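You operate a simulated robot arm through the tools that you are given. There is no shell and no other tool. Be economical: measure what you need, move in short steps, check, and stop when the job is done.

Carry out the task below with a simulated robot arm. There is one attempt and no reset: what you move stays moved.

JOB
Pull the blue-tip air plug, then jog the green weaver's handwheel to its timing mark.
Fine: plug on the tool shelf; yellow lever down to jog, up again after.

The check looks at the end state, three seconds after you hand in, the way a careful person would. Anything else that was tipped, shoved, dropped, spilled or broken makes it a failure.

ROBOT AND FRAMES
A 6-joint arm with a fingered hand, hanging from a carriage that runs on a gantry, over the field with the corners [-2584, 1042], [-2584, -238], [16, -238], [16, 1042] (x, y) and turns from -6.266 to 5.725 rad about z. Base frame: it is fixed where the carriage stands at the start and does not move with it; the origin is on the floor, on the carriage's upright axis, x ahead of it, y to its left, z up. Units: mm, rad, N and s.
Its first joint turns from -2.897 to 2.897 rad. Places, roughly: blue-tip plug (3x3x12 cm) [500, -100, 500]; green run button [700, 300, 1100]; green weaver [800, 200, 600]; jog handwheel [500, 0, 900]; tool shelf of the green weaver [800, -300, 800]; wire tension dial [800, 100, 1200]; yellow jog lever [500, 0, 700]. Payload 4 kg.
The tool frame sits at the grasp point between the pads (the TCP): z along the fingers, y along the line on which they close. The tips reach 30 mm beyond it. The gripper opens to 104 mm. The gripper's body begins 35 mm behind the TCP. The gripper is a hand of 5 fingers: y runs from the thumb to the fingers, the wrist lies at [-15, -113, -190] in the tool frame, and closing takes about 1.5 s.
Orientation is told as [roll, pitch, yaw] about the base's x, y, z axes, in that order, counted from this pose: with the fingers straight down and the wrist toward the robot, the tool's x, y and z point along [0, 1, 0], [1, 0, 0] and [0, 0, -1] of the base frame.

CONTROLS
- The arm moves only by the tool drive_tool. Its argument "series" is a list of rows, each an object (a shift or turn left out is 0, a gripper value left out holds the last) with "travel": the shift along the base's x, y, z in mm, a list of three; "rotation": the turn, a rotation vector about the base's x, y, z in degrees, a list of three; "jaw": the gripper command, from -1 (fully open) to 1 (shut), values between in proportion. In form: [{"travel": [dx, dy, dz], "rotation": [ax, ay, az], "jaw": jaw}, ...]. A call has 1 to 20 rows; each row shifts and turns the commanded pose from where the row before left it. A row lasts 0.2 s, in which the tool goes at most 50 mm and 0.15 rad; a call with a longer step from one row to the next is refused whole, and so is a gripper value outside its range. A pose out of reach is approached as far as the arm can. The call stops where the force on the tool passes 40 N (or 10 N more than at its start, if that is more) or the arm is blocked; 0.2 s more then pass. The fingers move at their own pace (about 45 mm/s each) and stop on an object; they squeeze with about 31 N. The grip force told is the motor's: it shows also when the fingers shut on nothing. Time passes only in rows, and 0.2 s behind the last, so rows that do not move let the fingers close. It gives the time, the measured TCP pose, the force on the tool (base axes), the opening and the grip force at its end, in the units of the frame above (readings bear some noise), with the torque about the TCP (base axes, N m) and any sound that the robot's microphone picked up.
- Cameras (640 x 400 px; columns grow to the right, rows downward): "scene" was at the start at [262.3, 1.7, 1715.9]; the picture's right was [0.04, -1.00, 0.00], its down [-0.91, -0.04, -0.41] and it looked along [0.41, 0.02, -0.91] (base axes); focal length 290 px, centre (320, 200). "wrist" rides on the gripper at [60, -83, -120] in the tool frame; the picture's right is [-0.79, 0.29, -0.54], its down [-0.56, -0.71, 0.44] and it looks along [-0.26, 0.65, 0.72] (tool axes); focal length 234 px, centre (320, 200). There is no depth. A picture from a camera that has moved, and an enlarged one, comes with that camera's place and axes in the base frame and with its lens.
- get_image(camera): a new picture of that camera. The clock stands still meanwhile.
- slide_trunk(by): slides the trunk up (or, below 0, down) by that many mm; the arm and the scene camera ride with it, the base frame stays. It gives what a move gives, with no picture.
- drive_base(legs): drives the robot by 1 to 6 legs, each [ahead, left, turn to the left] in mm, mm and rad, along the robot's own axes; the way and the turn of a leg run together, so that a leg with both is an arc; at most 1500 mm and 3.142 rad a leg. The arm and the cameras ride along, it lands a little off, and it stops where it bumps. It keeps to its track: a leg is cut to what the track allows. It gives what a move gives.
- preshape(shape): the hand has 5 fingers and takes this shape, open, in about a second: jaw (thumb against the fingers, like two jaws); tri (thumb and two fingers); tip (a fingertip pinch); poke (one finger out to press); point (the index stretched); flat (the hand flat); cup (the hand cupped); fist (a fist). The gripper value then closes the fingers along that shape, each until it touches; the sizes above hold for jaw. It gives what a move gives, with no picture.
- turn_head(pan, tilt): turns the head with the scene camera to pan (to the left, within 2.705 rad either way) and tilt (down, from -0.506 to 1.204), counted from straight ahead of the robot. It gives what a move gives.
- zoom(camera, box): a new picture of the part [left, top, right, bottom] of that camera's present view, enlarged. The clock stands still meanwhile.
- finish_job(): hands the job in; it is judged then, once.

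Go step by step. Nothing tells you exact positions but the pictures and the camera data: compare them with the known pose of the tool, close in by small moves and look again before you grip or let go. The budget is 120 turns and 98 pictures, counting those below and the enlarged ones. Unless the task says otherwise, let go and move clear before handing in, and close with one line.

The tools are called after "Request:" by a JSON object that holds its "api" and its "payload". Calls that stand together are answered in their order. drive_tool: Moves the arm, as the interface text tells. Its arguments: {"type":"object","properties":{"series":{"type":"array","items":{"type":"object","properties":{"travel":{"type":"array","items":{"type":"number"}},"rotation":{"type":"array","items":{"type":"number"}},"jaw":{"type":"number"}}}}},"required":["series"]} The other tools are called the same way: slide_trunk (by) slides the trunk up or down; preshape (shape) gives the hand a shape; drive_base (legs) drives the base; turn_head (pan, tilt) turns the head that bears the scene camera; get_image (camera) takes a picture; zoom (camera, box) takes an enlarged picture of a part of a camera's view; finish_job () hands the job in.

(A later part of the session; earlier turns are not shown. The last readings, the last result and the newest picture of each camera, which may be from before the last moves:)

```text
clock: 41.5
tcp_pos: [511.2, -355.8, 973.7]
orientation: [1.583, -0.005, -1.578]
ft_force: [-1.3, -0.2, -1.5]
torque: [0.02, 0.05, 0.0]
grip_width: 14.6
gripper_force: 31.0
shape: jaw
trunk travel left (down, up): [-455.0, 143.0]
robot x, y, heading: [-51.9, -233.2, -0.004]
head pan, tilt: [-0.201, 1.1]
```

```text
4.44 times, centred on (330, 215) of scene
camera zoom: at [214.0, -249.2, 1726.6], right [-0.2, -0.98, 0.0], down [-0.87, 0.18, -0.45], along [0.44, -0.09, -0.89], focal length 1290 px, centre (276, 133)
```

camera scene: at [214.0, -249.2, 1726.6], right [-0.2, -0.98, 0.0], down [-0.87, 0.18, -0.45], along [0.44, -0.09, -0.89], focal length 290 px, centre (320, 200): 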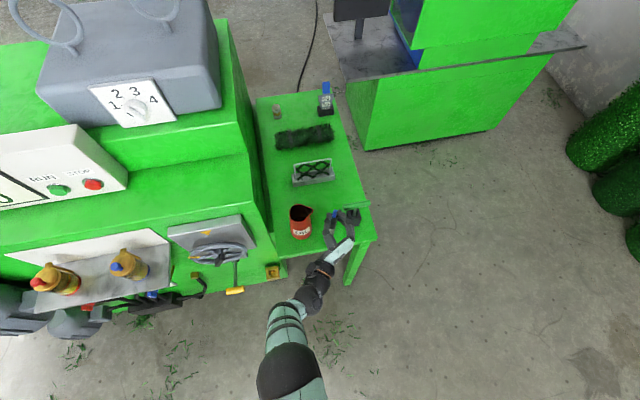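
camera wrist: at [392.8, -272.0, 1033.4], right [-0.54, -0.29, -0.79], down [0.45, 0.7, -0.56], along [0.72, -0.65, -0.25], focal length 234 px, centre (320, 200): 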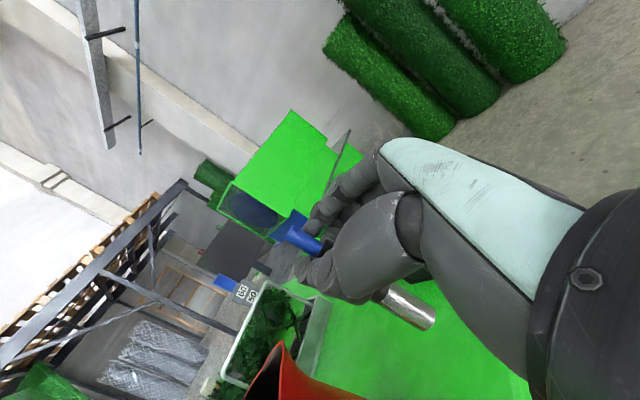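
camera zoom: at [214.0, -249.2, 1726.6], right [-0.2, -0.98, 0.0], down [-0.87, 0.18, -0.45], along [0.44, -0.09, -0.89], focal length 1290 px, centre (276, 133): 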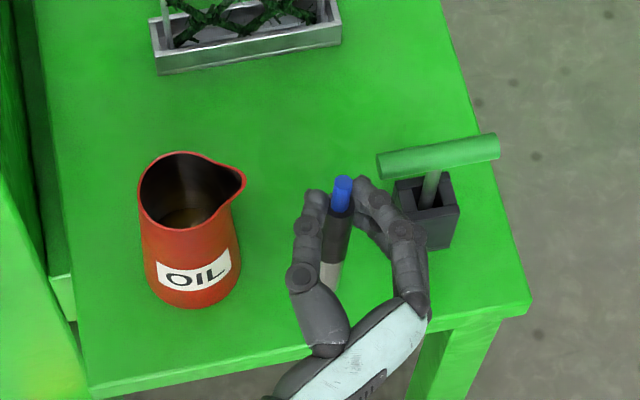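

Shifting slightly left/back for clearance to the holder, then lowering gently with the force stop.

Request:
{"api": "drive_tool", "payload": {"series": [{"travel": [-8, 15, -10]}, {"travel": [0, 0, -10]}, {"travel": [0, 0, -5]}, {"travel": [0, 0, -3]}, {"travel": [0, 0, -2]}]}}

Request:
{"api": "zoom", "payload": {"camera": "scene", "box": [270, 170, 390, 260]}}

Request:
{"api": "zoom", "payload": {"camera": "wrist", "box": [240, 200, 480, 380]}}

```text
clock: 42.7
tcp_pos: [498.6, -338.8, 960.3]
orientation: [1.581, -0.004, -1.577]
ft_force: [-0.5, 0.9, -0.3]
torque: [0.01, -0.03, 0.03]
grip_width: 14.8
gripper_force: 31.0
shape: jaw
out of reach, approached as far as the arm can: row 2, 3, 4
trunk travel left (down, up): [-455.0, 143.0]
robot x, y, heading: [-50.6, -237.0, -0.003]
head pan, tilt: [-0.201, 1.1]
```

```text
4.44 times, centred on (330, 215) of scene
camera zoom: at [214.0, -249.2, 1726.6], right [-0.2, -0.98, 0.0], down [-0.87, 0.18, -0.45], along [0.44, -0.09, -0.89], focal length 1290 px, centre (276, 133)
```

zoom: 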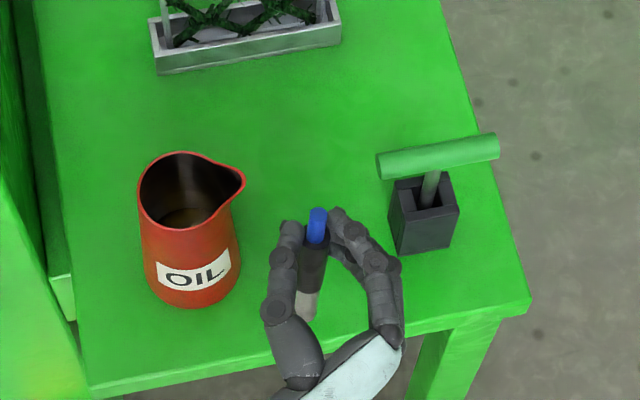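

```text
2.22 times, centred on (360, 290) of wrist
camera zoom: at [380.4, -254.2, 1019.8], right [-0.54, -0.29, -0.79], down [0.44, 0.7, -0.56], along [0.72, -0.65, -0.25], focal length 520 px, centre (231, 0)
```

zoom: 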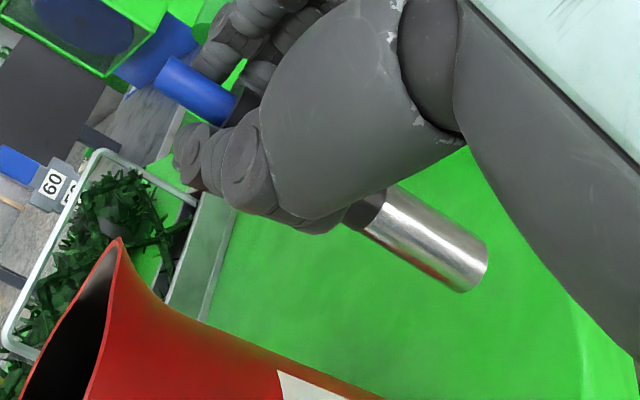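

The plug's bottom is only about 10–15 mm above the shelf. Lowering with the trunk in small increments.

Request:
{"api": "slide_trunk", "payload": {"by": -6}}

Request:
{"api": "slide_trunk", "payload": {"by": -4}}

Request:
{"api": "zoom", "payload": {"camera": "wrist", "box": [240, 200, 480, 380]}}

```text
clock: 43.2
tcp_pos: [499.5, -338.1, 954.4]
orientation: [1.581, -0.003, -1.576]
ft_force: [0.1, 0.6, -0.6]
torque: [-0.02, 0.02, -0.02]
grip_width: 14.9
gripper_force: 30.8
shape: jaw
trunk travel left (down, up): [-449.0, 149.0]
robot x, y, heading: [-48.7, -233.2, -0.001]
head pan, tilt: [-0.201, 1.1]
```

```text
clock: 43.8
tcp_pos: [498.5, -335.9, 950.5]
orientation: [1.58, -0.004, -1.577]
ft_force: [-0.2, -0.1, 0.2]
torque: [0.01, -0.01, -0.01]
grip_width: 14.7
gripper_force: 30.9
shape: jaw
trunk travel left (down, up): [-445.0, 153.0]
robot x, y, heading: [-51.5, -232.0, -0.002]
head pan, tilt: [-0.201, 1.1]
```

```text
2.22 times, centred on (360, 290) of wrist
camera zoom: at [380.4, -254.3, 1009.8], right [-0.54, -0.29, -0.79], down [0.44, 0.7, -0.56], along [0.72, -0.65, -0.25], focal length 520 px, centre (231, 0)
```

zoom: 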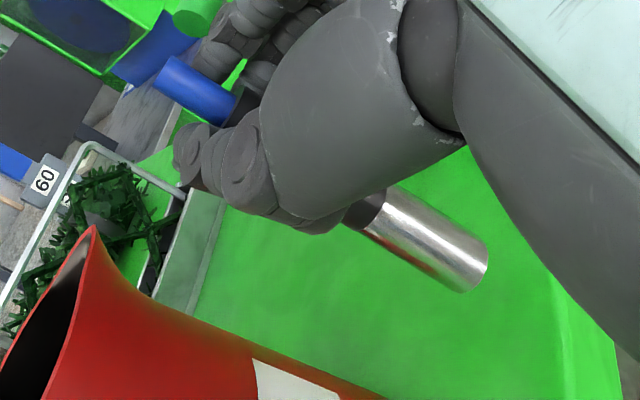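

No contact yet; continuing down.

Request:
{"api": "slide_trunk", "payload": {"by": -5}}

Request:
{"api": "slide_trunk", "payload": {"by": -4}}

Request:
{"api": "slide_trunk", "payload": {"by": -4}}

Request:
{"api": "zoom", "payload": {"camera": "wrist", "box": [240, 200, 480, 380]}}

```text
clock: 44.3
tcp_pos: [499.1, -338.5, 945.1]
orientation: [1.581, -0.004, -1.576]
ft_force: [-0.1, 0.2, -0.5]
torque: [0.01, 0.01, 0.01]
grip_width: 14.8
gripper_force: 31.1
shape: jaw
trunk travel left (down, up): [-440.0, 158.0]
robot x, y, heading: [-51.4, -237.0, -0.003]
head pan, tilt: [-0.201, 1.1]
```

```text
clock: 44.8
tcp_pos: [499.9, -337.5, 941.1]
orientation: [1.58, -0.002, -1.575]
ft_force: [0.2, 0.2, -0.7]
torque: [0.01, 0.01, -0.01]
grip_width: 14.9
gripper_force: 30.9
shape: jaw
trunk travel left (down, up): [-436.0, 162.0]
robot x, y, heading: [-50.5, -232.9, -0.002]
head pan, tilt: [-0.201, 1.1]
```

```text
clock: 45.4
tcp_pos: [499.1, -338.4, 937.6]
orientation: [1.579, -0.003, -1.576]
ft_force: [-0.2, -0.1, -0.8]
torque: [0.05, 0.03, -0.02]
grip_width: 14.7
gripper_force: 31.4
shape: jaw
trunk travel left (down, up): [-432.0, 166.0]
robot x, y, heading: [-50.0, -234.4, -0.004]
head pan, tilt: [-0.201, 1.1]
```

```text
2.22 times, centred on (360, 290) of wrist
camera zoom: at [380.4, -254.3, 996.8], right [-0.54, -0.29, -0.79], down [0.44, 0.7, -0.56], along [0.72, -0.65, -0.25], focal length 520 px, centre (231, 0)
```

zoom: 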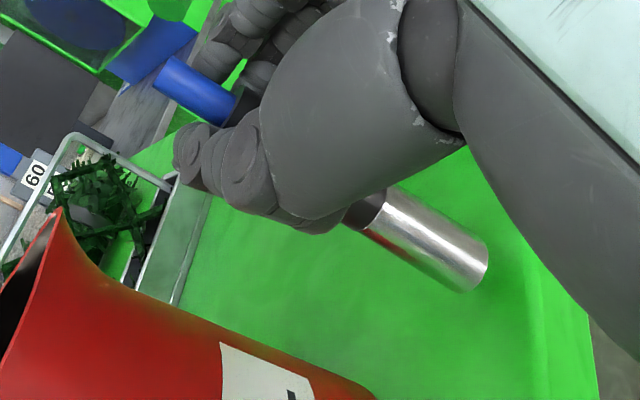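

Request:
{"api": "slide_trunk", "payload": {"by": -4}}

Request:
{"api": "slide_trunk", "payload": {"by": -4}}

Request:
{"api": "zoom", "payload": {"camera": "wrist", "box": [240, 200, 480, 380]}}

Request:
{"api": "zoom", "payload": {"camera": "scene", "box": [270, 170, 390, 260]}}

```text
clock: 45.9
tcp_pos: [498.7, -338.6, 934.0]
orientation: [1.581, -0.002, -1.575]
ft_force: [0.2, 0.4, -1.0]
torque: [-0.04, -0.01, 0.0]
grip_width: 14.8
gripper_force: 30.7
shape: jaw
trunk travel left (down, up): [-428.0, 170.0]
robot x, y, heading: [-50.2, -237.9, -0.004]
head pan, tilt: [-0.201, 1.1]
```

```text
clock: 46.4
tcp_pos: [498.7, -337.3, 929.2]
orientation: [1.578, -0.003, -1.575]
ft_force: [0.5, -0.1, -0.7]
torque: [0.01, 0.0, -0.03]
grip_width: 14.7
gripper_force: 30.9
shape: jaw
trunk travel left (down, up): [-424.0, 174.0]
robot x, y, heading: [-49.2, -233.3, -0.006]
head pan, tilt: [-0.201, 1.1]
```

```text
2.22 times, centred on (360, 290) of wrist
camera zoom: at [380.4, -254.3, 988.8], right [-0.54, -0.29, -0.79], down [0.44, 0.7, -0.56], along [0.72, -0.65, -0.25], focal length 520 px, centre (231, 0)
```

zoom: 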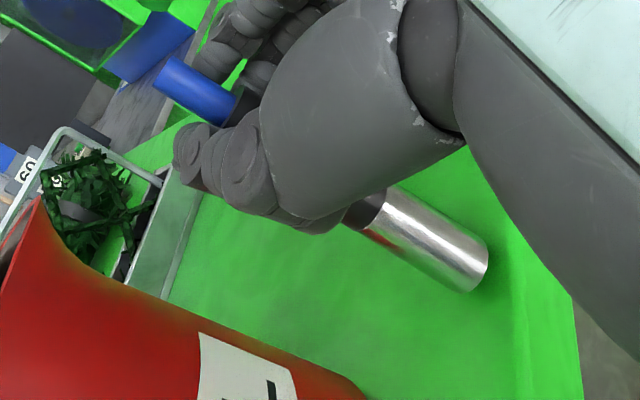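

```text
4.44 times, centred on (330, 215) of scene
camera zoom: at [214.0, -249.3, 1695.6], right [-0.2, -0.98, 0.0], down [-0.87, 0.18, -0.45], along [0.44, -0.09, -0.89], focal length 1290 px, centre (276, 133)
```

zoom: 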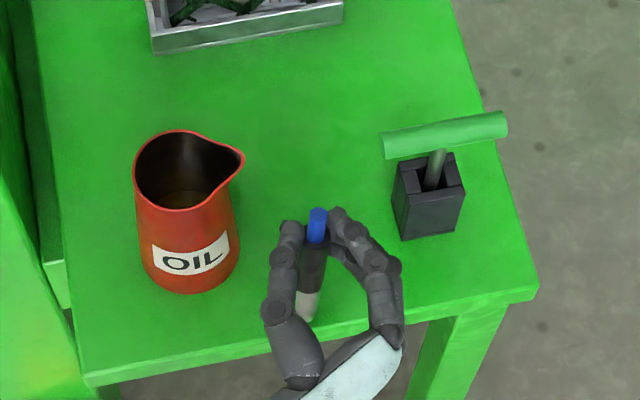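

The plug hangs tilted about 11–13° with its bottom near the shelf front. I'll raise slightly, move 20 mm deeper, and straighten it.

Request:
{"api": "slide_trunk", "payload": {"by": 14}}

Request:
{"api": "drive_base", "payload": {"legs": [[20, 0, 0]]}}

Request:
{"api": "drive_tool", "payload": {"series": [{"rotation": [-3.2, -5.5, 0]}, {"rotation": [-3.3, -5.5, 0]}, {}]}}

Request:
{"api": "zoom", "payload": {"camera": "wrist", "box": [240, 200, 480, 380]}}

Request:
{"api": "zoom", "payload": {"camera": "scene", "box": [270, 170, 390, 260]}}

```text
clock: 47.0
tcp_pos: [500.0, -338.2, 943.8]
orientation: [1.58, -0.005, -1.575]
ft_force: [0.6, -0.2, -0.9]
torque: [-0.02, -0.02, 0.01]
grip_width: 14.7
gripper_force: 31.2
shape: jaw
trunk travel left (down, up): [-438.0, 160.0]
robot x, y, heading: [-47.4, -237.8, -0.004]
head pan, tilt: [-0.201, 1.1]
```

```text
clock: 47.8
tcp_pos: [519.0, -337.7, 942.9]
orientation: [1.58, -0.004, -1.576]
ft_force: [0.0, 0.2, 0.0]
torque: [-0.03, 0.0, 0.01]
grip_width: 14.7
gripper_force: 30.8
shape: jaw
trunk travel left (down, up): [-438.0, 160.0]
robot x, y, heading: [-29.4, -234.6, -0.001]
head pan, tilt: [-0.201, 1.1]
```

```text
clock: 48.6
tcp_pos: [504.7, -328.9, 993.9]
orientation: [1.726, -0.086, -1.582]
ft_force: [0.1, -0.1, -0.9]
torque: [0.01, 0.04, -0.01]
grip_width: 14.7
gripper_force: 30.7
shape: jaw
out of reach, approached as far as the arm can: row 1, 2
trunk travel left (down, up): [-438.0, 160.0]
robot x, y, heading: [-30.8, -237.9, -0.008]
head pan, tilt: [-0.201, 1.1]
```

```text
2.22 times, centred on (360, 290) of wrist
camera zoom: at [378.8, -240.8, 1027.8], right [-0.42, -0.36, -0.83], down [0.52, 0.66, -0.54], along [0.74, -0.66, -0.09], focal length 520 px, centre (231, 0)
```

zoom: 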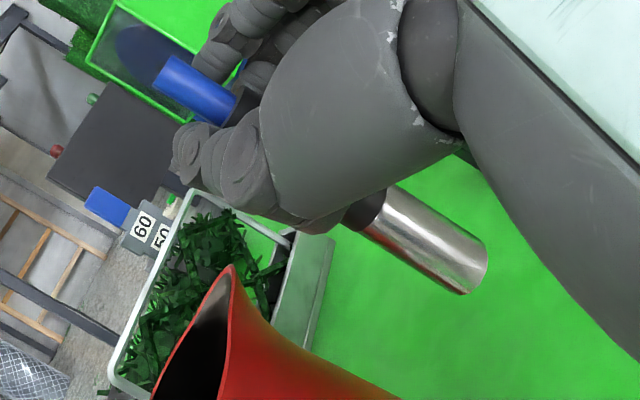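

```text
4.44 times, centred on (330, 215) of scene
camera zoom: at [233.6, -249.3, 1709.7], right [-0.2, -0.98, 0.0], down [-0.87, 0.18, -0.45], along [0.44, -0.09, -0.89], focal length 1290 px, centre (276, 133)
```

zoom: 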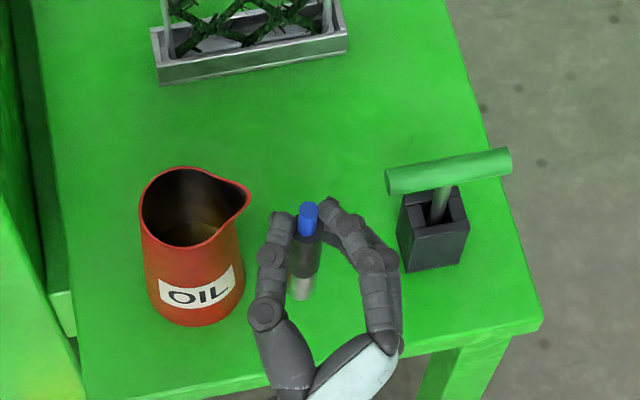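

The plug is now nearly upright (about 3°), bottom near z≈897 at x≈521. Lowering by trunk.

Request:
{"api": "slide_trunk", "payload": {"by": -55}}

Request:
{"api": "slide_trunk", "payload": {"by": -6}}

Request:
{"api": "slide_trunk", "payload": {"by": -4}}

Request:
{"api": "zoom", "payload": {"camera": "wrist", "box": [240, 200, 480, 380]}}

Request:
{"api": "zoom", "payload": {"camera": "scene", "box": [270, 170, 390, 260]}}

```text
clock: 49.6
tcp_pos: [504.6, -327.5, 938.8]
orientation: [1.724, -0.086, -1.582]
ft_force: [0.2, 0.0, -0.7]
torque: [0.02, 0.02, 0.01]
grip_width: 15.0
gripper_force: 30.8
shape: jaw
trunk travel left (down, up): [-383.0, 215.0]
robot x, y, heading: [-31.3, -237.0, -0.004]
head pan, tilt: [-0.201, 1.1]
```

```text
clock: 50.1
tcp_pos: [504.5, -328.2, 932.7]
orientation: [1.724, -0.086, -1.581]
ft_force: [-0.8, 0.2, -0.1]
torque: [0.01, 0.02, 0.0]
grip_width: 15.0
gripper_force: 30.5
shape: jaw
trunk travel left (down, up): [-377.0, 221.0]
robot x, y, heading: [-31.0, -234.5, -0.003]
head pan, tilt: [-0.201, 1.1]
```

```text
clock: 50.7
tcp_pos: [503.7, -328.3, 928.5]
orientation: [1.723, -0.086, -1.58]
ft_force: [-0.2, -0.4, -0.8]
torque: [0.01, 0.0, 0.0]
grip_width: 14.5
gripper_force: 31.2
shape: jaw
trunk travel left (down, up): [-373.0, 225.0]
robot x, y, heading: [-31.9, -235.9, -0.002]
head pan, tilt: [-0.201, 1.1]
```

```text
2.22 times, centred on (360, 290) of wrist
camera zoom: at [378.7, -240.9, 962.6], right [-0.42, -0.36, -0.83], down [0.52, 0.66, -0.54], along [0.74, -0.66, -0.09], focal length 520 px, centre (231, 0)
```

zoom: 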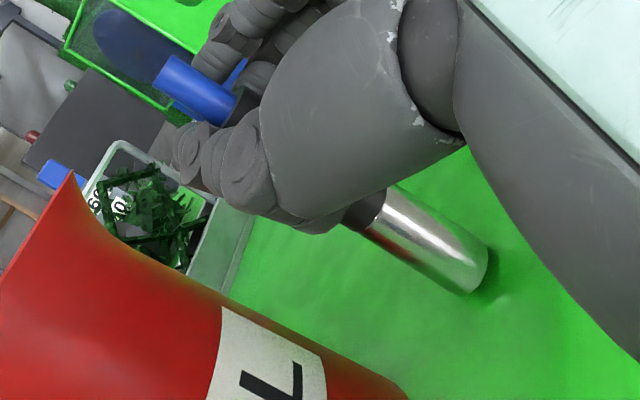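

```text
4.44 times, centred on (330, 215) of scene
camera zoom: at [233.5, -249.4, 1644.6], right [-0.2, -0.98, 0.0], down [-0.87, 0.18, -0.45], along [0.44, -0.09, -0.89], focal length 1290 px, centre (276, 133)
```

zoom: 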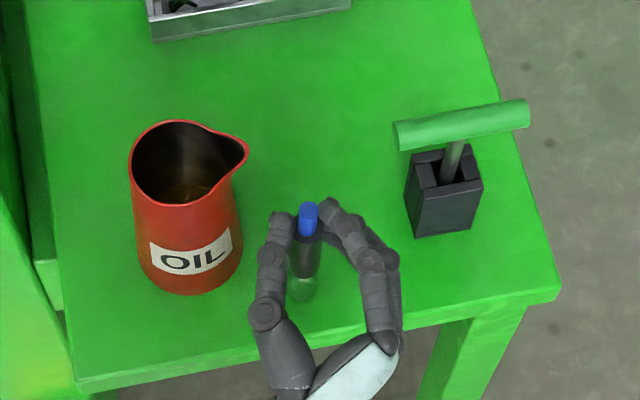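

A contact shadow is appearing; nearly down. Small further steps.

Request:
{"api": "slide_trunk", "payload": {"by": -3}}

Request:
{"api": "slide_trunk", "payload": {"by": -3}}

Request:
{"api": "slide_trunk", "payload": {"by": -3}}

Request:
{"api": "zoom", "payload": {"camera": "wrist", "box": [300, 240, 460, 360]}}

```text
clock: 51.2
tcp_pos: [504.2, -327.9, 925.5]
orientation: [1.723, -0.088, -1.582]
ft_force: [-0.4, -0.3, -0.3]
torque: [-0.01, 0.02, 0.01]
grip_width: 15.0
gripper_force: 31.6
shape: jaw
trunk travel left (down, up): [-370.0, 228.0]
robot x, y, heading: [-31.2, -233.0, 0.001]
head pan, tilt: [-0.201, 1.1]
```

```text
clock: 51.7
tcp_pos: [506.1, -328.0, 922.7]
orientation: [1.727, -0.09, -1.583]
ft_force: [-0.3, -1.0, 10.0]
torque: [-0.1, -0.12, -0.02]
grip_width: 14.6
gripper_force: 30.8
shape: jaw
trunk travel left (down, up): [-367.0, 231.0]
robot x, y, heading: [-30.3, -233.4, -0.005]
head pan, tilt: [-0.201, 1.1]
```

```text
clock: 52.2
tcp_pos: [506.2, -329.5, 921.3]
orientation: [1.729, -0.089, -1.583]
ft_force: [-0.5, -1.2, 22.0]
torque: [-0.22, -0.37, -0.06]
grip_width: 14.5
gripper_force: 31.0
shape: jaw
trunk travel left (down, up): [-364.0, 234.0]
robot x, y, heading: [-31.3, -234.0, -0.004]
head pan, tilt: [-0.201, 1.1]
```

```text
3.33 times, centred on (380, 300) of wrist
camera zoom: at [380.9, -241.3, 955.4], right [-0.42, -0.36, -0.84], down [0.53, 0.65, -0.54], along [0.74, -0.67, -0.08], focal length 781 px, centre (120, -133)
```

zoom: 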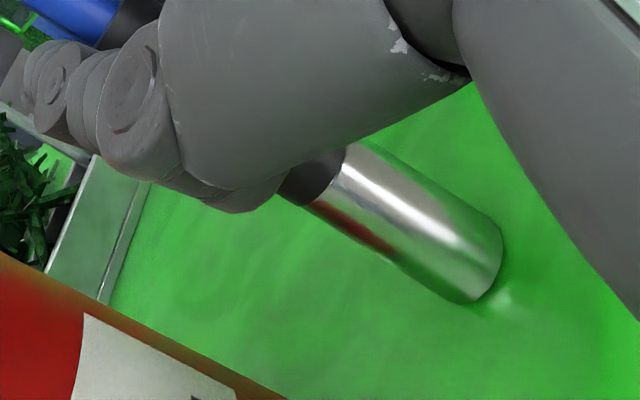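

Contact at 22 N. Relieving to light contact, then opening gradually.

Request:
{"api": "slide_trunk", "payload": {"by": 4}}

Request:
{"api": "drive_tool", "payload": {"series": [{"jaw": 0.7}, {"jaw": 0.62}, {"jaw": 0.55}, {"jaw": 0.45}, {"jaw": 0.3}, {"jaw": 0.15}, {"jaw": 0.0}, {"jaw": 0.0}]}}

Request:
{"api": "zoom", "payload": {"camera": "wrist", "box": [240, 200, 480, 380]}}

Request:
{"api": "zoom", "payload": {"camera": "scene", "box": [270, 170, 390, 260]}}

```text
clock: 52.8
tcp_pos: [505.0, -329.7, 922.1]
orientation: [1.723, -0.086, -1.582]
ft_force: [0.5, -1.1, 8.9]
torque: [-0.13, -0.25, -0.02]
grip_width: 14.7
gripper_force: 31.1
shape: jaw
trunk travel left (down, up): [-368.0, 230.0]
robot x, y, heading: [-29.4, -238.1, -0.001]
head pan, tilt: [-0.201, 1.1]
```

```text
clock: 54.6
tcp_pos: [504.0, -328.0, 923.6]
orientation: [1.726, -0.087, -1.582]
ft_force: [0.0, 0.3, -0.6]
torque: [0.03, 0.04, 0.01]
grip_width: 51.3
gripper_force: 0.1
shape: jaw
trunk travel left (down, up): [-368.0, 230.0]
robot x, y, heading: [-33.5, -236.5, -0.003]
head pan, tilt: [-0.201, 1.1]
```

```text
2.22 times, centred on (360, 290) of wrist
camera zoom: at [378.8, -240.9, 957.6], right [-0.42, -0.36, -0.83], down [0.52, 0.66, -0.54], along [0.74, -0.66, -0.09], focal length 520 px, centre (231, 0)
```

zoom: 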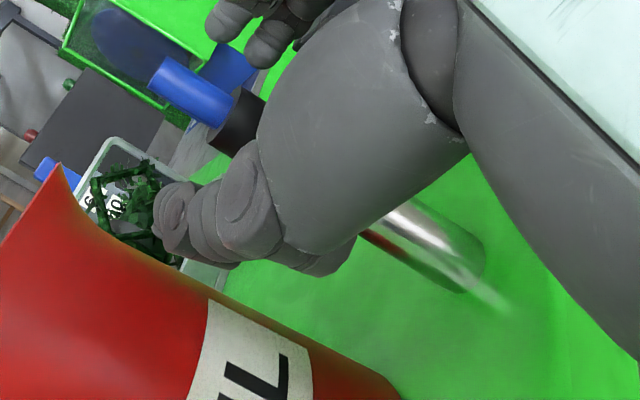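

```text
4.44 times, centred on (330, 215) of scene
camera zoom: at [233.5, -249.4, 1639.6], right [-0.2, -0.98, 0.0], down [-0.87, 0.18, -0.45], along [0.44, -0.09, -0.89], focal length 1290 px, centre (276, 133)
```

zoom: 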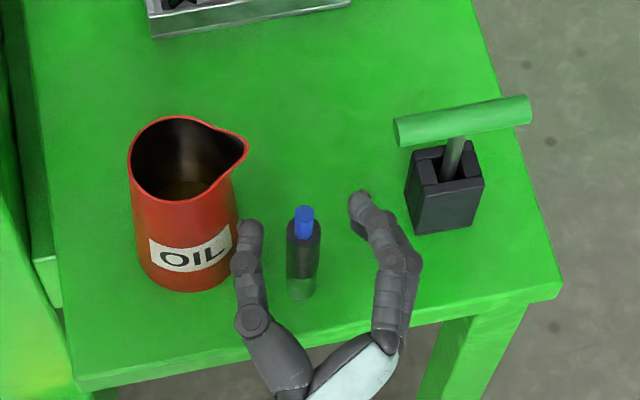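

The plug stands upright by itself with clearance both sides. Backing straight out.

Request:
{"api": "drive_base", "payload": {"legs": [[-250, 0, 0]]}}

Request:
{"api": "get_image", "payload": {"camera": "scene"}}

```text
clock: 56.4
tcp_pos: [257.1, -327.9, 923.5]
orientation: [1.724, -0.087, -1.582]
ft_force: [-0.2, -0.8, 0.2]
torque: [-0.01, 0.01, 0.0]
grip_width: 51.5
gripper_force: 0.1
shape: jaw
trunk travel left (down, up): [-368.0, 230.0]
robot x, y, heading: [-275.3, -237.5, -0.003]
head pan, tilt: [-0.201, 1.1]
```

```text
45 pictures are left
camera scene: at [-14.2, -248.7, 1639.6], right [-0.2, -0.98, 0.0], down [-0.87, 0.18, -0.45], along [0.44, -0.09, -0.89], focal length 290 px, centre (320, 200)
```

scene: 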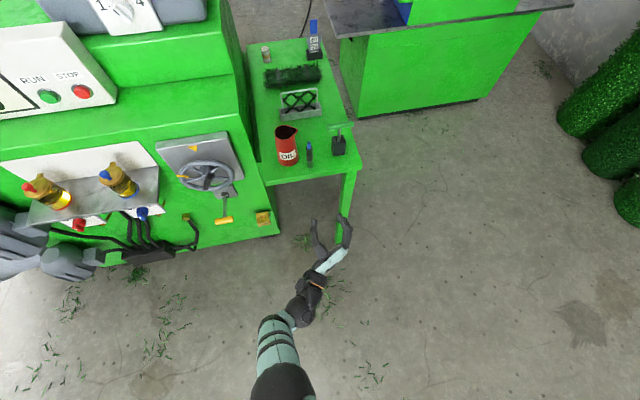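

The plug stands safely on the shelf. Next the lever: I'll straighten the hand, centre the arm, and check the achieved pose before approaching the lever.

Request:
{"api": "drive_tool", "payload": {"series": [{"travel": [-16, 30, 10], "jaw": 1}, {"travel": [-16, 30, 10], "rotation": [3.3, 5, 0]}, {"travel": [0, 30, 10], "rotation": [3.2, 5, 0]}, {}, {}]}}

Request:
{"api": "turn_head", "payload": {"pan": 0.0, "tilt": 0.95}}

```text
clock: 57.6
tcp_pos: [236.4, -223.4, 903.1]
orientation: [1.595, -0.005, -1.589]
ft_force: [-0.5, -0.3, 1.1]
torque: [0.01, 0.01, 0.03]
grip_width: 0.0
gripper_force: 30.9
shape: jaw
out of reach, approached as far as the arm can: row 1, 2, 3
trunk travel left (down, up): [-368.0, 230.0]
robot x, y, heading: [-274.6, -234.5, -0.007]
head pan, tilt: [-0.201, 1.1]
```

```text
clock: 58.3
tcp_pos: [237.8, -223.6, 903.5]
orientation: [1.596, -0.004, -1.59]
ft_force: [-0.2, -0.6, -0.6]
torque: [0.0, 0.05, -0.01]
grip_width: 0.1
gripper_force: 30.8
shape: jaw
trunk travel left (down, up): [-368.0, 230.0]
robot x, y, heading: [-277.7, -231.4, -0.003]
head pan, tilt: [0.0, 0.949]
```

Now positioning the closed hand above the lever handle (z≈770 first).

Request:
{"api": "slide_trunk", "payload": {"by": -133}}

Request:
{"api": "drive_base", "payload": {"legs": [[0, 224, 0], [185, 0, 0]]}}

Request:
{"api": "get_image", "payload": {"camera": "scene"}}

Request:
{"api": "get_image", "payload": {"camera": "wrist"}}

```text
clock: 59.9
tcp_pos: [236.5, -222.8, 770.1]
orientation: [1.595, -0.005, -1.591]
ft_force: [-0.5, 0.1, 0.5]
torque: [0.02, 0.0, 0.01]
grip_width: 0.2
gripper_force: 31.3
shape: jaw
trunk travel left (down, up): [-235.0, 363.0]
robot x, y, heading: [-280.5, -236.3, -0.009]
head pan, tilt: [0.0, 0.949]
```

```text
clock: 62.7
tcp_pos: [416.2, 5.6, 769.9]
orientation: [1.596, -0.005, -1.583]
ft_force: [-0.8, 1.0, -0.2]
torque: [0.02, 0.01, -0.01]
grip_width: 0.0
gripper_force: 31.2
shape: jaw
trunk travel left (down, up): [-235.0, 363.0]
robot x, y, heading: [-101.8, -11.2, 0.003]
head pan, tilt: [0.0, 0.949]
```

```text
44 pictures are left
camera scene: at [176.8, -8.7, 1517.0], right [0.0, -1.0, 0.0], down [-0.81, 0.0, -0.58], along [0.58, 0.0, -0.81], focal length 290 px, centre (320, 200)
```

scene: 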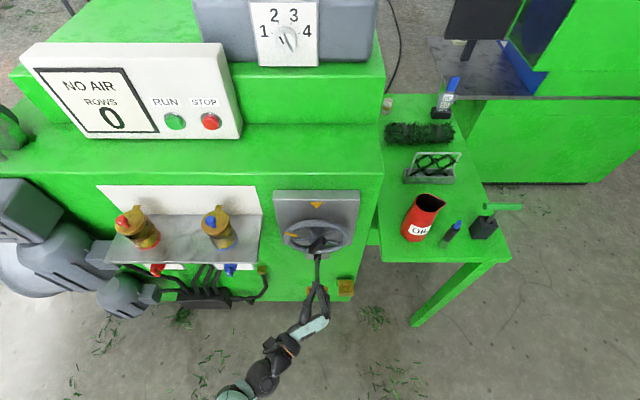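

```text
43 pictures are left
camera wrist: at [297.8, 90.4, 827.6], right [-0.53, -0.29, -0.8], down [0.46, 0.7, -0.55], along [0.72, -0.66, -0.24], focal length 234 px, centre (320, 200)
```

wrist: 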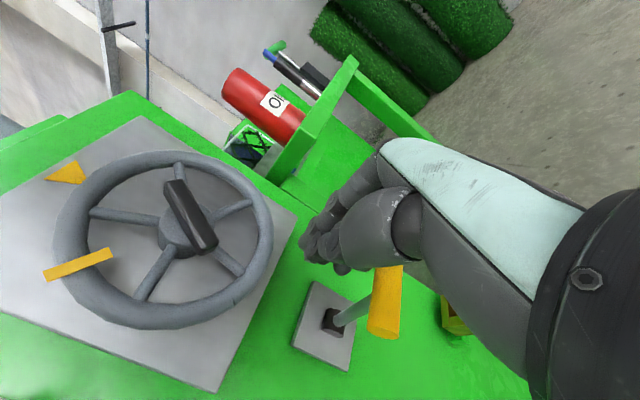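

The closed fist is above the lever handle. Moving 14 mm forward and lowering by the trunk.

Request:
{"api": "drive_base", "payload": {"legs": [[14, 0, 0]]}}

Request:
{"api": "slide_trunk", "payload": {"by": -35}}

Request:
{"api": "slide_trunk", "payload": {"by": -15}}

Request:
{"api": "get_image", "payload": {"camera": "wrist"}}

```text
clock: 63.5
tcp_pos: [431.3, 6.2, 770.1]
orientation: [1.596, -0.005, -1.582]
ft_force: [-0.1, 0.6, -0.2]
torque: [-0.01, 0.02, -0.03]
grip_width: 0.0
gripper_force: 31.5
shape: jaw
trunk travel left (down, up): [-235.0, 363.0]
robot x, y, heading: [-86.9, -7.3, 0.006]
head pan, tilt: [0.0, 0.949]
```

```text
clock: 64.3
tcp_pos: [430.8, 7.2, 734.8]
orientation: [1.596, -0.004, -1.581]
ft_force: [-0.9, -0.1, 0.6]
torque: [0.01, 0.03, -0.03]
grip_width: 0.0
gripper_force: 31.0
shape: jaw
trunk travel left (down, up): [-200.0, 398.0]
robot x, y, heading: [-87.1, -10.2, 0.008]
head pan, tilt: [0.0, 0.949]
```

```text
clock: 64.9
tcp_pos: [430.4, 6.5, 720.9]
orientation: [1.595, -0.005, -1.58]
ft_force: [-0.6, 0.7, 0.3]
torque: [0.03, 0.02, -0.02]
grip_width: 0.1
gripper_force: 31.0
shape: jaw
trunk travel left (down, up): [-185.0, 413.0]
robot x, y, heading: [-83.5, -7.3, 0.005]
head pan, tilt: [0.0, 0.949]
```

```text
42 pictures are left
camera wrist: at [311.7, 90.7, 777.3], right [-0.53, -0.29, -0.8], down [0.46, 0.7, -0.55], along [0.72, -0.66, -0.24], focal length 234 px, centre (320, 200)
```

wrist: 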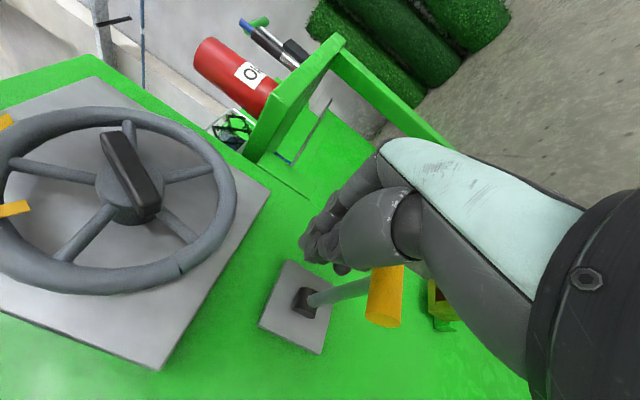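

No contact yet; continuing down in small steps.

Request:
{"api": "slide_trunk", "payload": {"by": -12}}

Request:
{"api": "slide_trunk", "payload": {"by": -10}}

Request:
{"api": "slide_trunk", "payload": {"by": -10}}

Request:
{"api": "zoom", "payload": {"camera": "wrist", "box": [220, 180, 460, 360]}}

```text
clock: 65.5
tcp_pos: [430.4, 5.8, 708.1]
orientation: [1.596, -0.006, -1.582]
ft_force: [-1.3, -0.6, 0.0]
torque: [-0.01, 0.02, -0.01]
grip_width: 0.0
gripper_force: 31.1
shape: jaw
trunk travel left (down, up): [-173.0, 425.0]
robot x, y, heading: [-85.5, -10.3, 0.004]
head pan, tilt: [0.0, 0.949]
```

```text
clock: 66.1
tcp_pos: [431.1, 6.9, 698.5]
orientation: [1.594, -0.004, -1.585]
ft_force: [-0.1, 0.7, 0.4]
torque: [-0.01, -0.02, 0.0]
grip_width: 0.2
gripper_force: 30.7
shape: jaw
trunk travel left (down, up): [-163.0, 435.0]
robot x, y, heading: [-84.9, -7.8, 0.003]
head pan, tilt: [0.0, 0.949]
```

```text
clock: 66.7
tcp_pos: [429.7, 4.8, 687.1]
orientation: [1.595, -0.005, -1.584]
ft_force: [-0.6, -0.4, 0.2]
torque: [-0.01, -0.02, 0.02]
grip_width: 0.0
gripper_force: 30.9
shape: jaw
trunk travel left (down, up): [-153.0, 445.0]
robot x, y, heading: [-84.7, -6.3, -0.0]
head pan, tilt: [0.0, 0.949]
```

```text
2.22 times, centred on (340, 270) of wrist
camera zoom: at [311.6, 90.6, 745.4], right [-0.53, -0.29, -0.8], down [0.46, 0.7, -0.55], along [0.72, -0.66, -0.24], focal length 520 px, centre (276, 44)
```

zoom: 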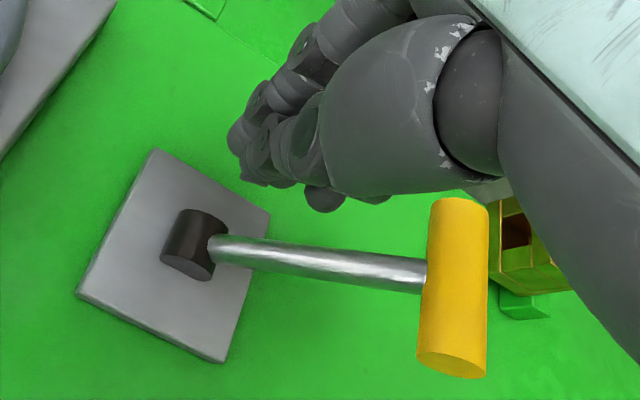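

The handle is already being pushed down with little force (it is now well below its start). Continuing until it stops.

Request:
{"api": "slide_trunk", "payload": {"by": -10}}

Request:
{"api": "slide_trunk", "payload": {"by": -8}}

Request:
{"api": "zoom", "payload": {"camera": "wrist", "box": [220, 180, 460, 360]}}

Request:
{"api": "zoom", "payload": {"camera": "scene", "box": [260, 210, 380, 310]}}

```text
clock: 67.2
tcp_pos: [431.2, 6.9, 678.9]
orientation: [1.595, -0.006, -1.582]
ft_force: [-0.6, -0.8, -0.4]
torque: [-0.01, -0.01, 0.0]
grip_width: 0.0
gripper_force: 31.1
shape: jaw
trunk travel left (down, up): [-143.0, 455.0]
robot x, y, heading: [-82.8, -8.8, -0.001]
head pan, tilt: [0.0, 0.949]
```

```text
clock: 67.8
tcp_pos: [431.3, 6.4, 668.8]
orientation: [1.595, -0.004, -1.582]
ft_force: [0.0, -0.9, -0.3]
torque: [0.01, 0.0, -0.02]
grip_width: 0.0
gripper_force: 31.1
shape: jaw
trunk travel left (down, up): [-135.0, 463.0]
robot x, y, heading: [-83.4, -10.2, 0.005]
head pan, tilt: [0.0, 0.949]
```

```text
2.22 times, centred on (340, 270) of wrist
camera zoom: at [311.6, 90.6, 727.4], right [-0.53, -0.29, -0.8], down [0.46, 0.7, -0.55], along [0.72, -0.66, -0.24], focal length 520 px, centre (276, 44)
```

zoom: 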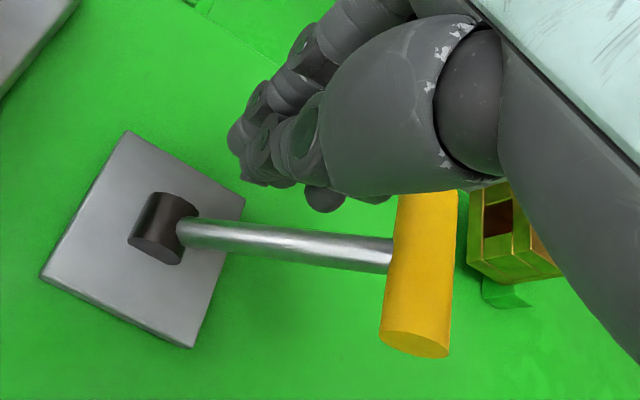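

```text
4.00 times, centred on (320, 260) of scene
camera zoom: at [190.8, -8.5, 1416.8], right [0.0, -1.0, 0.0], down [-0.81, 0.0, -0.58], along [0.58, 0.0, -0.81], focal length 1161 px, centre (320, -40)
```

zoom: 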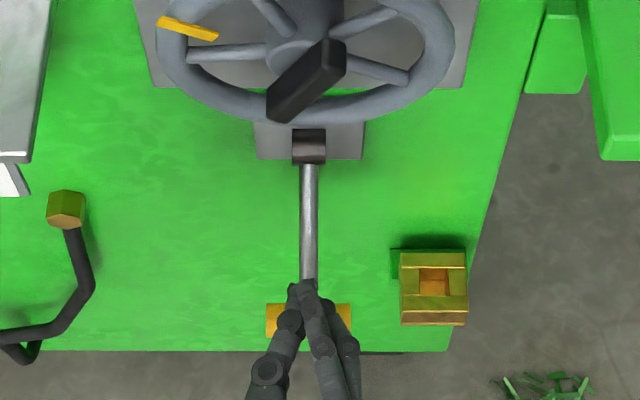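

By geometry the handle is now at about z≈605, swung down from +13° to about −37°. I'll press a bit more to verify it's at its stop.

Request:
{"api": "slide_trunk", "payload": {"by": -15}}

Request:
{"api": "slide_trunk", "payload": {"by": -8}}

Request:
{"api": "zoom", "payload": {"camera": "wrist", "box": [220, 180, 460, 360]}}

```text
clock: 68.5
tcp_pos: [430.5, 6.7, 655.8]
orientation: [1.596, -0.006, -1.584]
ft_force: [0.2, 0.4, 0.9]
torque: [-0.03, -0.04, 0.03]
grip_width: 0.1
gripper_force: 31.2
shape: jaw
trunk travel left (down, up): [-120.0, 478.0]
robot x, y, heading: [-86.2, -10.0, 0.004]
head pan, tilt: [0.0, 0.949]
```

```text
clock: 69.0
tcp_pos: [431.5, 6.5, 646.6]
orientation: [1.596, -0.006, -1.582]
ft_force: [0.5, -0.1, 0.1]
torque: [-0.02, -0.02, 0.03]
grip_width: 0.1
gripper_force: 31.4
shape: jaw
trunk travel left (down, up): [-112.0, 486.0]
robot x, y, heading: [-82.4, -6.1, 0.005]
head pan, tilt: [0.0, 0.949]
```

```text
2.22 times, centred on (340, 270) of wrist
camera zoom: at [311.6, 90.6, 704.4], right [-0.53, -0.29, -0.8], down [0.46, 0.7, -0.55], along [0.72, -0.66, -0.24], focal length 520 px, centre (276, 44)
```

zoom: 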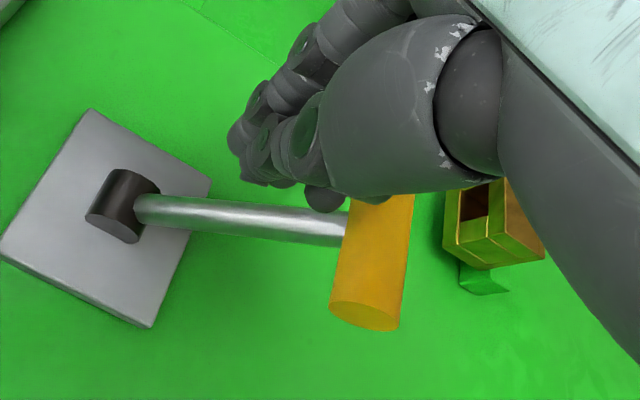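

The lever has snapped from z≈695 down to ≈577 and stays there. One more lowering to feel the stop.

Request:
{"api": "slide_trunk", "payload": {"by": -12}}

Request:
{"api": "slide_trunk", "payload": {"by": -8}}

Request:
{"api": "slide_trunk", "payload": {"by": -6}}

Request:
{"api": "zoom", "payload": {"camera": "wrist", "box": [220, 180, 460, 360]}}

```text
clock: 69.6
tcp_pos: [430.1, 6.4, 634.4]
orientation: [1.595, -0.005, -1.582]
ft_force: [-0.2, 0.0, 0.0]
torque: [-0.01, 0.0, -0.02]
grip_width: 0.0
gripper_force: 30.7
shape: jaw
trunk travel left (down, up): [-100.0, 498.0]
robot x, y, heading: [-82.6, -7.2, 0.004]
head pan, tilt: [0.0, 0.949]
```

```text
clock: 70.2
tcp_pos: [432.0, 6.8, 627.8]
orientation: [1.596, -0.004, -1.583]
ft_force: [-0.4, 0.3, 0.3]
torque: [0.02, 0.0, 0.01]
grip_width: 0.1
gripper_force: 31.6
shape: jaw
trunk travel left (down, up): [-92.0, 506.0]
robot x, y, heading: [-84.1, -9.1, 0.007]
head pan, tilt: [0.0, 0.949]
```

```text
clock: 70.7
tcp_pos: [429.3, 5.5, 620.0]
orientation: [1.592, -0.007, -1.583]
ft_force: [-4.9, 0.2, 0.6]
torque: [0.04, 0.12, 0.06]
grip_width: 0.1
gripper_force: 30.8
shape: jaw
trunk travel left (down, up): [-86.0, 512.0]
robot x, y, heading: [-87.3, -8.4, 0.002]
head pan, tilt: [0.0, 0.949]
```

```text
2.22 times, centred on (340, 270) of wrist
camera zoom: at [309.9, 90.2, 677.7], right [-0.53, -0.29, -0.8], down [0.46, 0.7, -0.55], along [0.72, -0.66, -0.24], focal length 520 px, centre (276, 44)
```

zoom: 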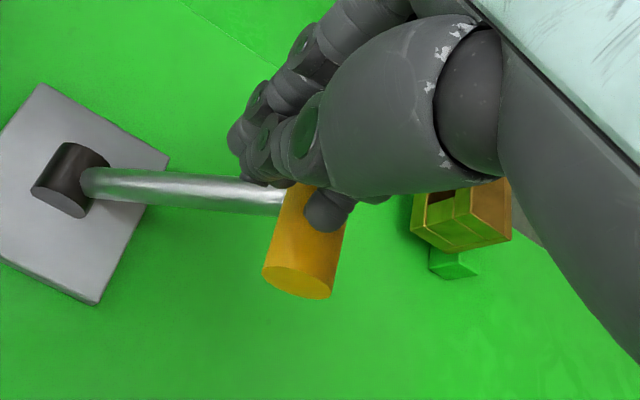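

The lever is at its lower stop (a light −x reaction felt). Backing off, then rising to wheel height.

Request:
{"api": "drive_base", "payload": {"legs": [[-110, 0, 0]]}}

Request:
{"api": "slide_trunk", "payload": {"by": 244}}

Request:
{"api": "drive_tool", "payload": {"series": [{"jaw": -0.2}, {"rotation": [8, 0, 0], "jaw": -0.2}, {"rotation": [8, 0, 0]}, {"rotation": [6, 0, 0]}, {}]}}

Request:
{"api": "get_image", "payload": {"camera": "wrist"}}

Request:
{"api": "get_image", "payload": {"camera": "scene"}}

```text
clock: 71.9
tcp_pos: [321.7, 8.0, 620.1]
orientation: [1.596, -0.005, -1.58]
ft_force: [-1.1, 0.6, -0.8]
torque: [-0.01, 0.02, 0.01]
grip_width: 0.0
gripper_force: 31.6
shape: jaw
trunk travel left (down, up): [-86.0, 512.0]
robot x, y, heading: [-193.3, -10.4, 0.008]
head pan, tilt: [0.0, 0.949]
```

```text
clock: 74.5
tcp_pos: [322.7, 7.2, 863.9]
orientation: [1.596, -0.005, -1.579]
ft_force: [-1.0, -0.1, 0.7]
torque: [0.0, 0.03, 0.01]
grip_width: 0.0
gripper_force: 30.9
shape: jaw
trunk travel left (down, up): [-330.0, 268.0]
robot x, y, heading: [-191.5, -7.2, 0.01]
head pan, tilt: [0.0, 0.949]
```

```text
clock: 75.7
tcp_pos: [345.9, 25.7, 820.3]
orientation: [1.592, 0.379, -1.582]
ft_force: [-0.6, -0.3, -1.0]
torque: [-0.03, -0.04, -0.02]
grip_width: 62.3
gripper_force: 0.0
shape: jaw
out of reach, approached as far as the arm can: row 2, 3, 4
trunk travel left (down, up): [-330.0, 268.0]
robot x, y, heading: [-191.8, -6.6, 0.011]
head pan, tilt: [0.0, 0.949]
```

```text
36 pictures are left
camera wrist: at [226.3, 80.8, 905.6], right [-0.52, 0.03, -0.85], down [0.46, 0.85, -0.25], along [0.72, -0.52, -0.46], focal length 234 px, centre (320, 200)
```

wrist: 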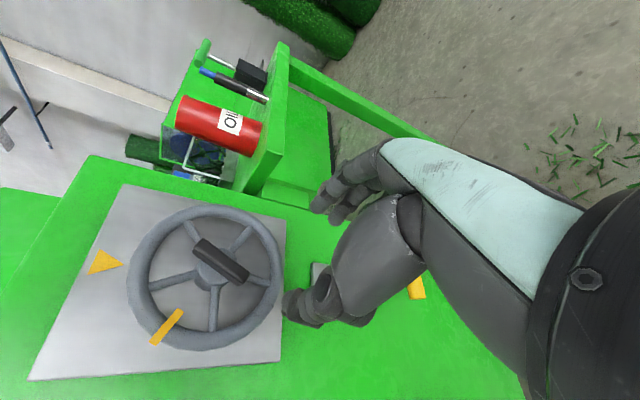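

```text
35 pictures are left
camera scene: at [82.5, -8.2, 1611.9], right [0.01, -1.0, 0.0], down [-0.81, -0.01, -0.58], along [0.58, 0.0, -0.81], focal length 290 px, centre (320, 200)
```

scene: 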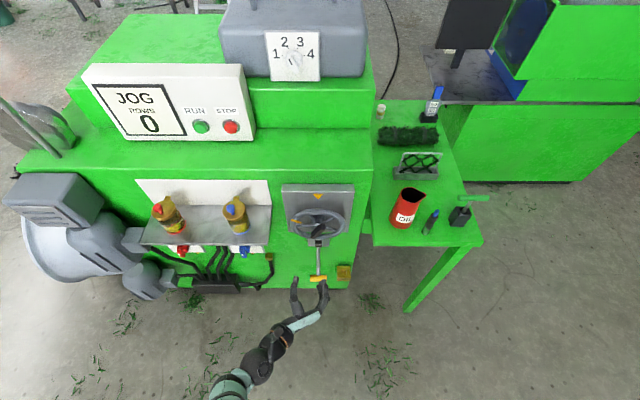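

The display now shows "JOG". I'll raise the trunk to give the arm room and test the whole 22°→96° roll in free air before gripping.

Request:
{"api": "slide_trunk", "payload": {"by": 140}}

Request:
{"api": "drive_tool", "payload": {"series": [{"travel": [0, -12, -48]}, {"travel": [0, -12, -48]}, {"rotation": [8, 0, 0]}, {"rotation": [8, 0, 0]}, {"rotation": [8, 0, 0]}, {"rotation": [8, 0, 0]}, {"rotation": [8, 0, 0]}, {"rotation": [8, 0, 0]}, {"rotation": [8, 0, 0]}, {"rotation": [8, 0, 0]}, {"rotation": [8, 0, 0]}, {}]}}

```text
clock: 77.3
tcp_pos: [346.0, 23.9, 961.5]
orientation: [1.594, 0.377, -1.584]
ft_force: [0.0, -0.7, 1.0]
torque: [-0.02, 0.03, -0.01]
grip_width: 62.0
gripper_force: 0.1
shape: jaw
trunk travel left (down, up): [-470.0, 128.0]
robot x, y, heading: [-195.0, -8.4, 0.006]
head pan, tilt: [0.0, 0.949]
```

```text
clock: 79.9
tcp_pos: [323.9, -15.9, 937.7]
orientation: [1.424, 1.423, -1.744]
ft_force: [1.0, -0.8, 0.1]
torque: [-0.01, 0.01, 0.01]
grip_width: 62.2
gripper_force: 0.0
shape: jaw
out of reach, approached as far as the arm can: row 1, 2, 3, 4, 10, 11
trunk travel left (down, up): [-470.0, 128.0]
robot x, y, heading: [-196.0, -11.8, 0.011]
head pan, tilt: [0.0, 0.949]
```

The arm's comfortable band is thin near the body; stretching further forward should help. I'll back the base, lower the trunk, extend the arm, then retest the roll in free air.

Request:
{"api": "drive_base", "payload": {"legs": [[-150, 0, -0.01]]}}

Request:
{"api": "slide_trunk", "payload": {"by": -200}}

Request:
{"api": "drive_tool", "payload": {"series": [{"travel": [20, 3, 20]}, {"travel": [20, 3, 20]}, {"travel": [20, 3, 20]}, {"travel": [20, 3, 20]}, {"travel": [20, 3, 20]}, {"travel": [20, 0, 26]}, {}]}}

```text
clock: 81.3
tcp_pos: [178.0, -20.7, 936.3]
orientation: [1.427, 1.419, -1.75]
ft_force: [0.1, 0.0, -0.2]
torque: [0.03, 0.0, 0.03]
grip_width: 62.4
gripper_force: 0.0
shape: jaw
trunk travel left (down, up): [-470.0, 128.0]
robot x, y, heading: [-338.4, -6.9, -0.001]
head pan, tilt: [0.0, 0.949]
```

```text
clock: 83.5
tcp_pos: [178.8, -21.4, 737.9]
orientation: [1.428, 1.422, -1.751]
ft_force: [0.5, -0.5, -0.6]
torque: [-0.01, 0.01, -0.01]
grip_width: 62.6
gripper_force: 0.1
shape: jaw
trunk travel left (down, up): [-270.0, 328.0]
robot x, y, heading: [-337.1, -9.0, -0.007]
head pan, tilt: [0.0, 0.949]
```

```text
clock: 85.1
tcp_pos: [299.3, -4.2, 864.2]
orientation: [1.427, 1.422, -1.752]
ft_force: [0.4, 1.6, -0.3]
torque: [0.0, -0.02, 0.01]
grip_width: 62.6
gripper_force: 0.1
shape: jaw
trunk travel left (down, up): [-270.0, 328.0]
robot x, y, heading: [-336.6, -11.0, -0.004]
head pan, tilt: [0.0, 0.949]
```

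That works with no reach limits. Testing the end of the roll (+14°) and then back to the bar's angle.

Request:
{"api": "drive_tool", "payload": {"series": [{"rotation": [7, 0, 0]}, {"rotation": [7, 0, 0]}, {}]}}

Request:
{"api": "drive_tool", "payload": {"series": [{"rotation": [-8, 0, 0]}, {"rotation": [-8, 0, 0]}, {"rotation": [-8, 0, 0]}, {"rotation": [-8, 0, 0]}, {"rotation": [-8, 0, 0]}, {"rotation": [-8, 0, 0]}, {"rotation": [-8, 0, 0]}, {"rotation": [-8, 0, 0]}, {"rotation": [-6, 0, 0]}, {}]}}

Request:
{"api": "get_image", "payload": {"camera": "wrist"}}

Request:
{"api": "zoom", "payload": {"camera": "scene", "box": [260, 130, 400, 230]}}

```text
clock: 85.9
tcp_pos: [293.7, 0.9, 873.4]
orientation: [1.02, 1.512, -2.167]
ft_force: [0.2, -0.8, 0.1]
torque: [-0.01, 0.01, 0.0]
grip_width: 62.0
gripper_force: 0.0
shape: jaw
out of reach, approached as far as the arm can: row 1, 2
trunk travel left (down, up): [-270.0, 328.0]
robot x, y, heading: [-335.0, -7.8, -0.007]
head pan, tilt: [0.0, 0.949]
```

```text
clock: 88.1
tcp_pos: [293.8, 0.2, 872.3]
orientation: [1.601, 0.298, -1.606]
ft_force: [-0.5, 0.6, 0.9]
torque: [0.0, -0.01, 0.0]
grip_width: 62.4
gripper_force: 0.1
shape: jaw
trunk travel left (down, up): [-270.0, 328.0]
robot x, y, heading: [-341.2, -10.0, -0.007]
head pan, tilt: [0.0, 0.949]
```

```text
34 pictures are left
camera wrist: at [176.2, 65.8, 952.1], right [-0.52, -0.02, -0.85], down [0.48, 0.82, -0.31], along [0.71, -0.57, -0.41], focal length 234 px, centre (320, 200)
```

wrist: 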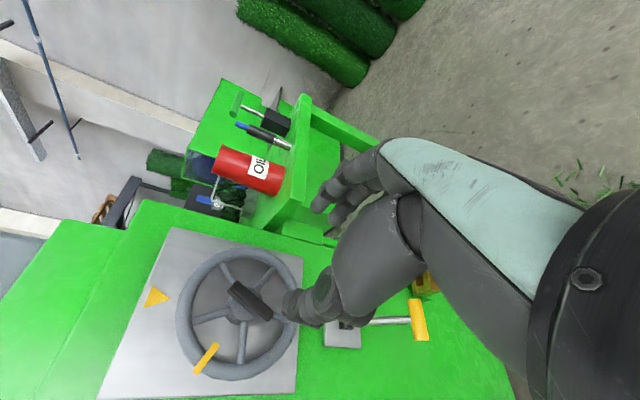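

```text
4.00 times, centred on (330, 180) of scene
camera zoom: at [-63.0, -11.3, 1551.9], right [0.0, -1.0, 0.0], down [-0.81, 0.0, -0.58], along [0.58, 0.0, -0.81], focal length 1161 px, centre (280, 280)
```

zoom: 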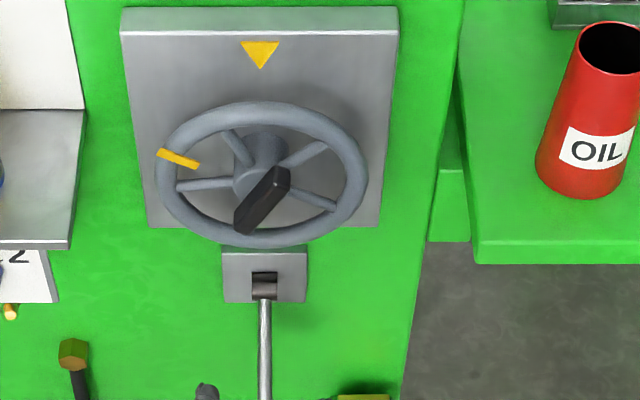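

Bar is about 30° clockwise from vertical and the stripe is about 65° left of the mark. The roll limit is near 177°, so I'll test a slightly lower trunk setting for more range, in free air.

Request:
{"api": "slide_trunk", "payload": {"by": -60}}

Request:
{"api": "drive_tool", "payload": {"series": [{"travel": [0, 0, 26]}, {"travel": [0, 0, 26]}, {"rotation": [8, 0, 0]}, {"rotation": [8, 0, 0]}, {"rotation": [8, 0, 0]}, {"rotation": [8, 0, 0]}, {"rotation": [8, 0, 0]}, {"rotation": [8, 0, 0]}, {"rotation": [8, 0, 0]}, {"rotation": [8, 0, 0]}, {"rotation": [8, 0, 0]}, {"rotation": [6, 0, 0]}, {}]}}

```text
clock: 89.1
tcp_pos: [294.7, -0.9, 812.4]
orientation: [1.602, 0.3, -1.606]
ft_force: [0.1, 0.7, -0.4]
torque: [0.01, -0.04, 0.01]
grip_width: 62.3
gripper_force: 0.2
shape: jaw
trunk travel left (down, up): [-210.0, 388.0]
robot x, y, heading: [-341.6, -11.5, -0.004]
head pan, tilt: [0.0, 0.949]
```

```text
clock: 91.9
tcp_pos: [294.5, 0.1, 865.3]
orientation: [0.43, 1.534, -2.754]
ft_force: [-0.4, -0.1, -0.7]
torque: [-0.03, 0.0, -0.02]
grip_width: 62.3
gripper_force: 0.0
shape: jaw
out of reach, approached as far as the arm can: row 12
trunk travel left (down, up): [-210.0, 388.0]
robot x, y, heading: [-338.2, -6.1, -0.0]
head pan, tilt: [0.0, 0.949]
```

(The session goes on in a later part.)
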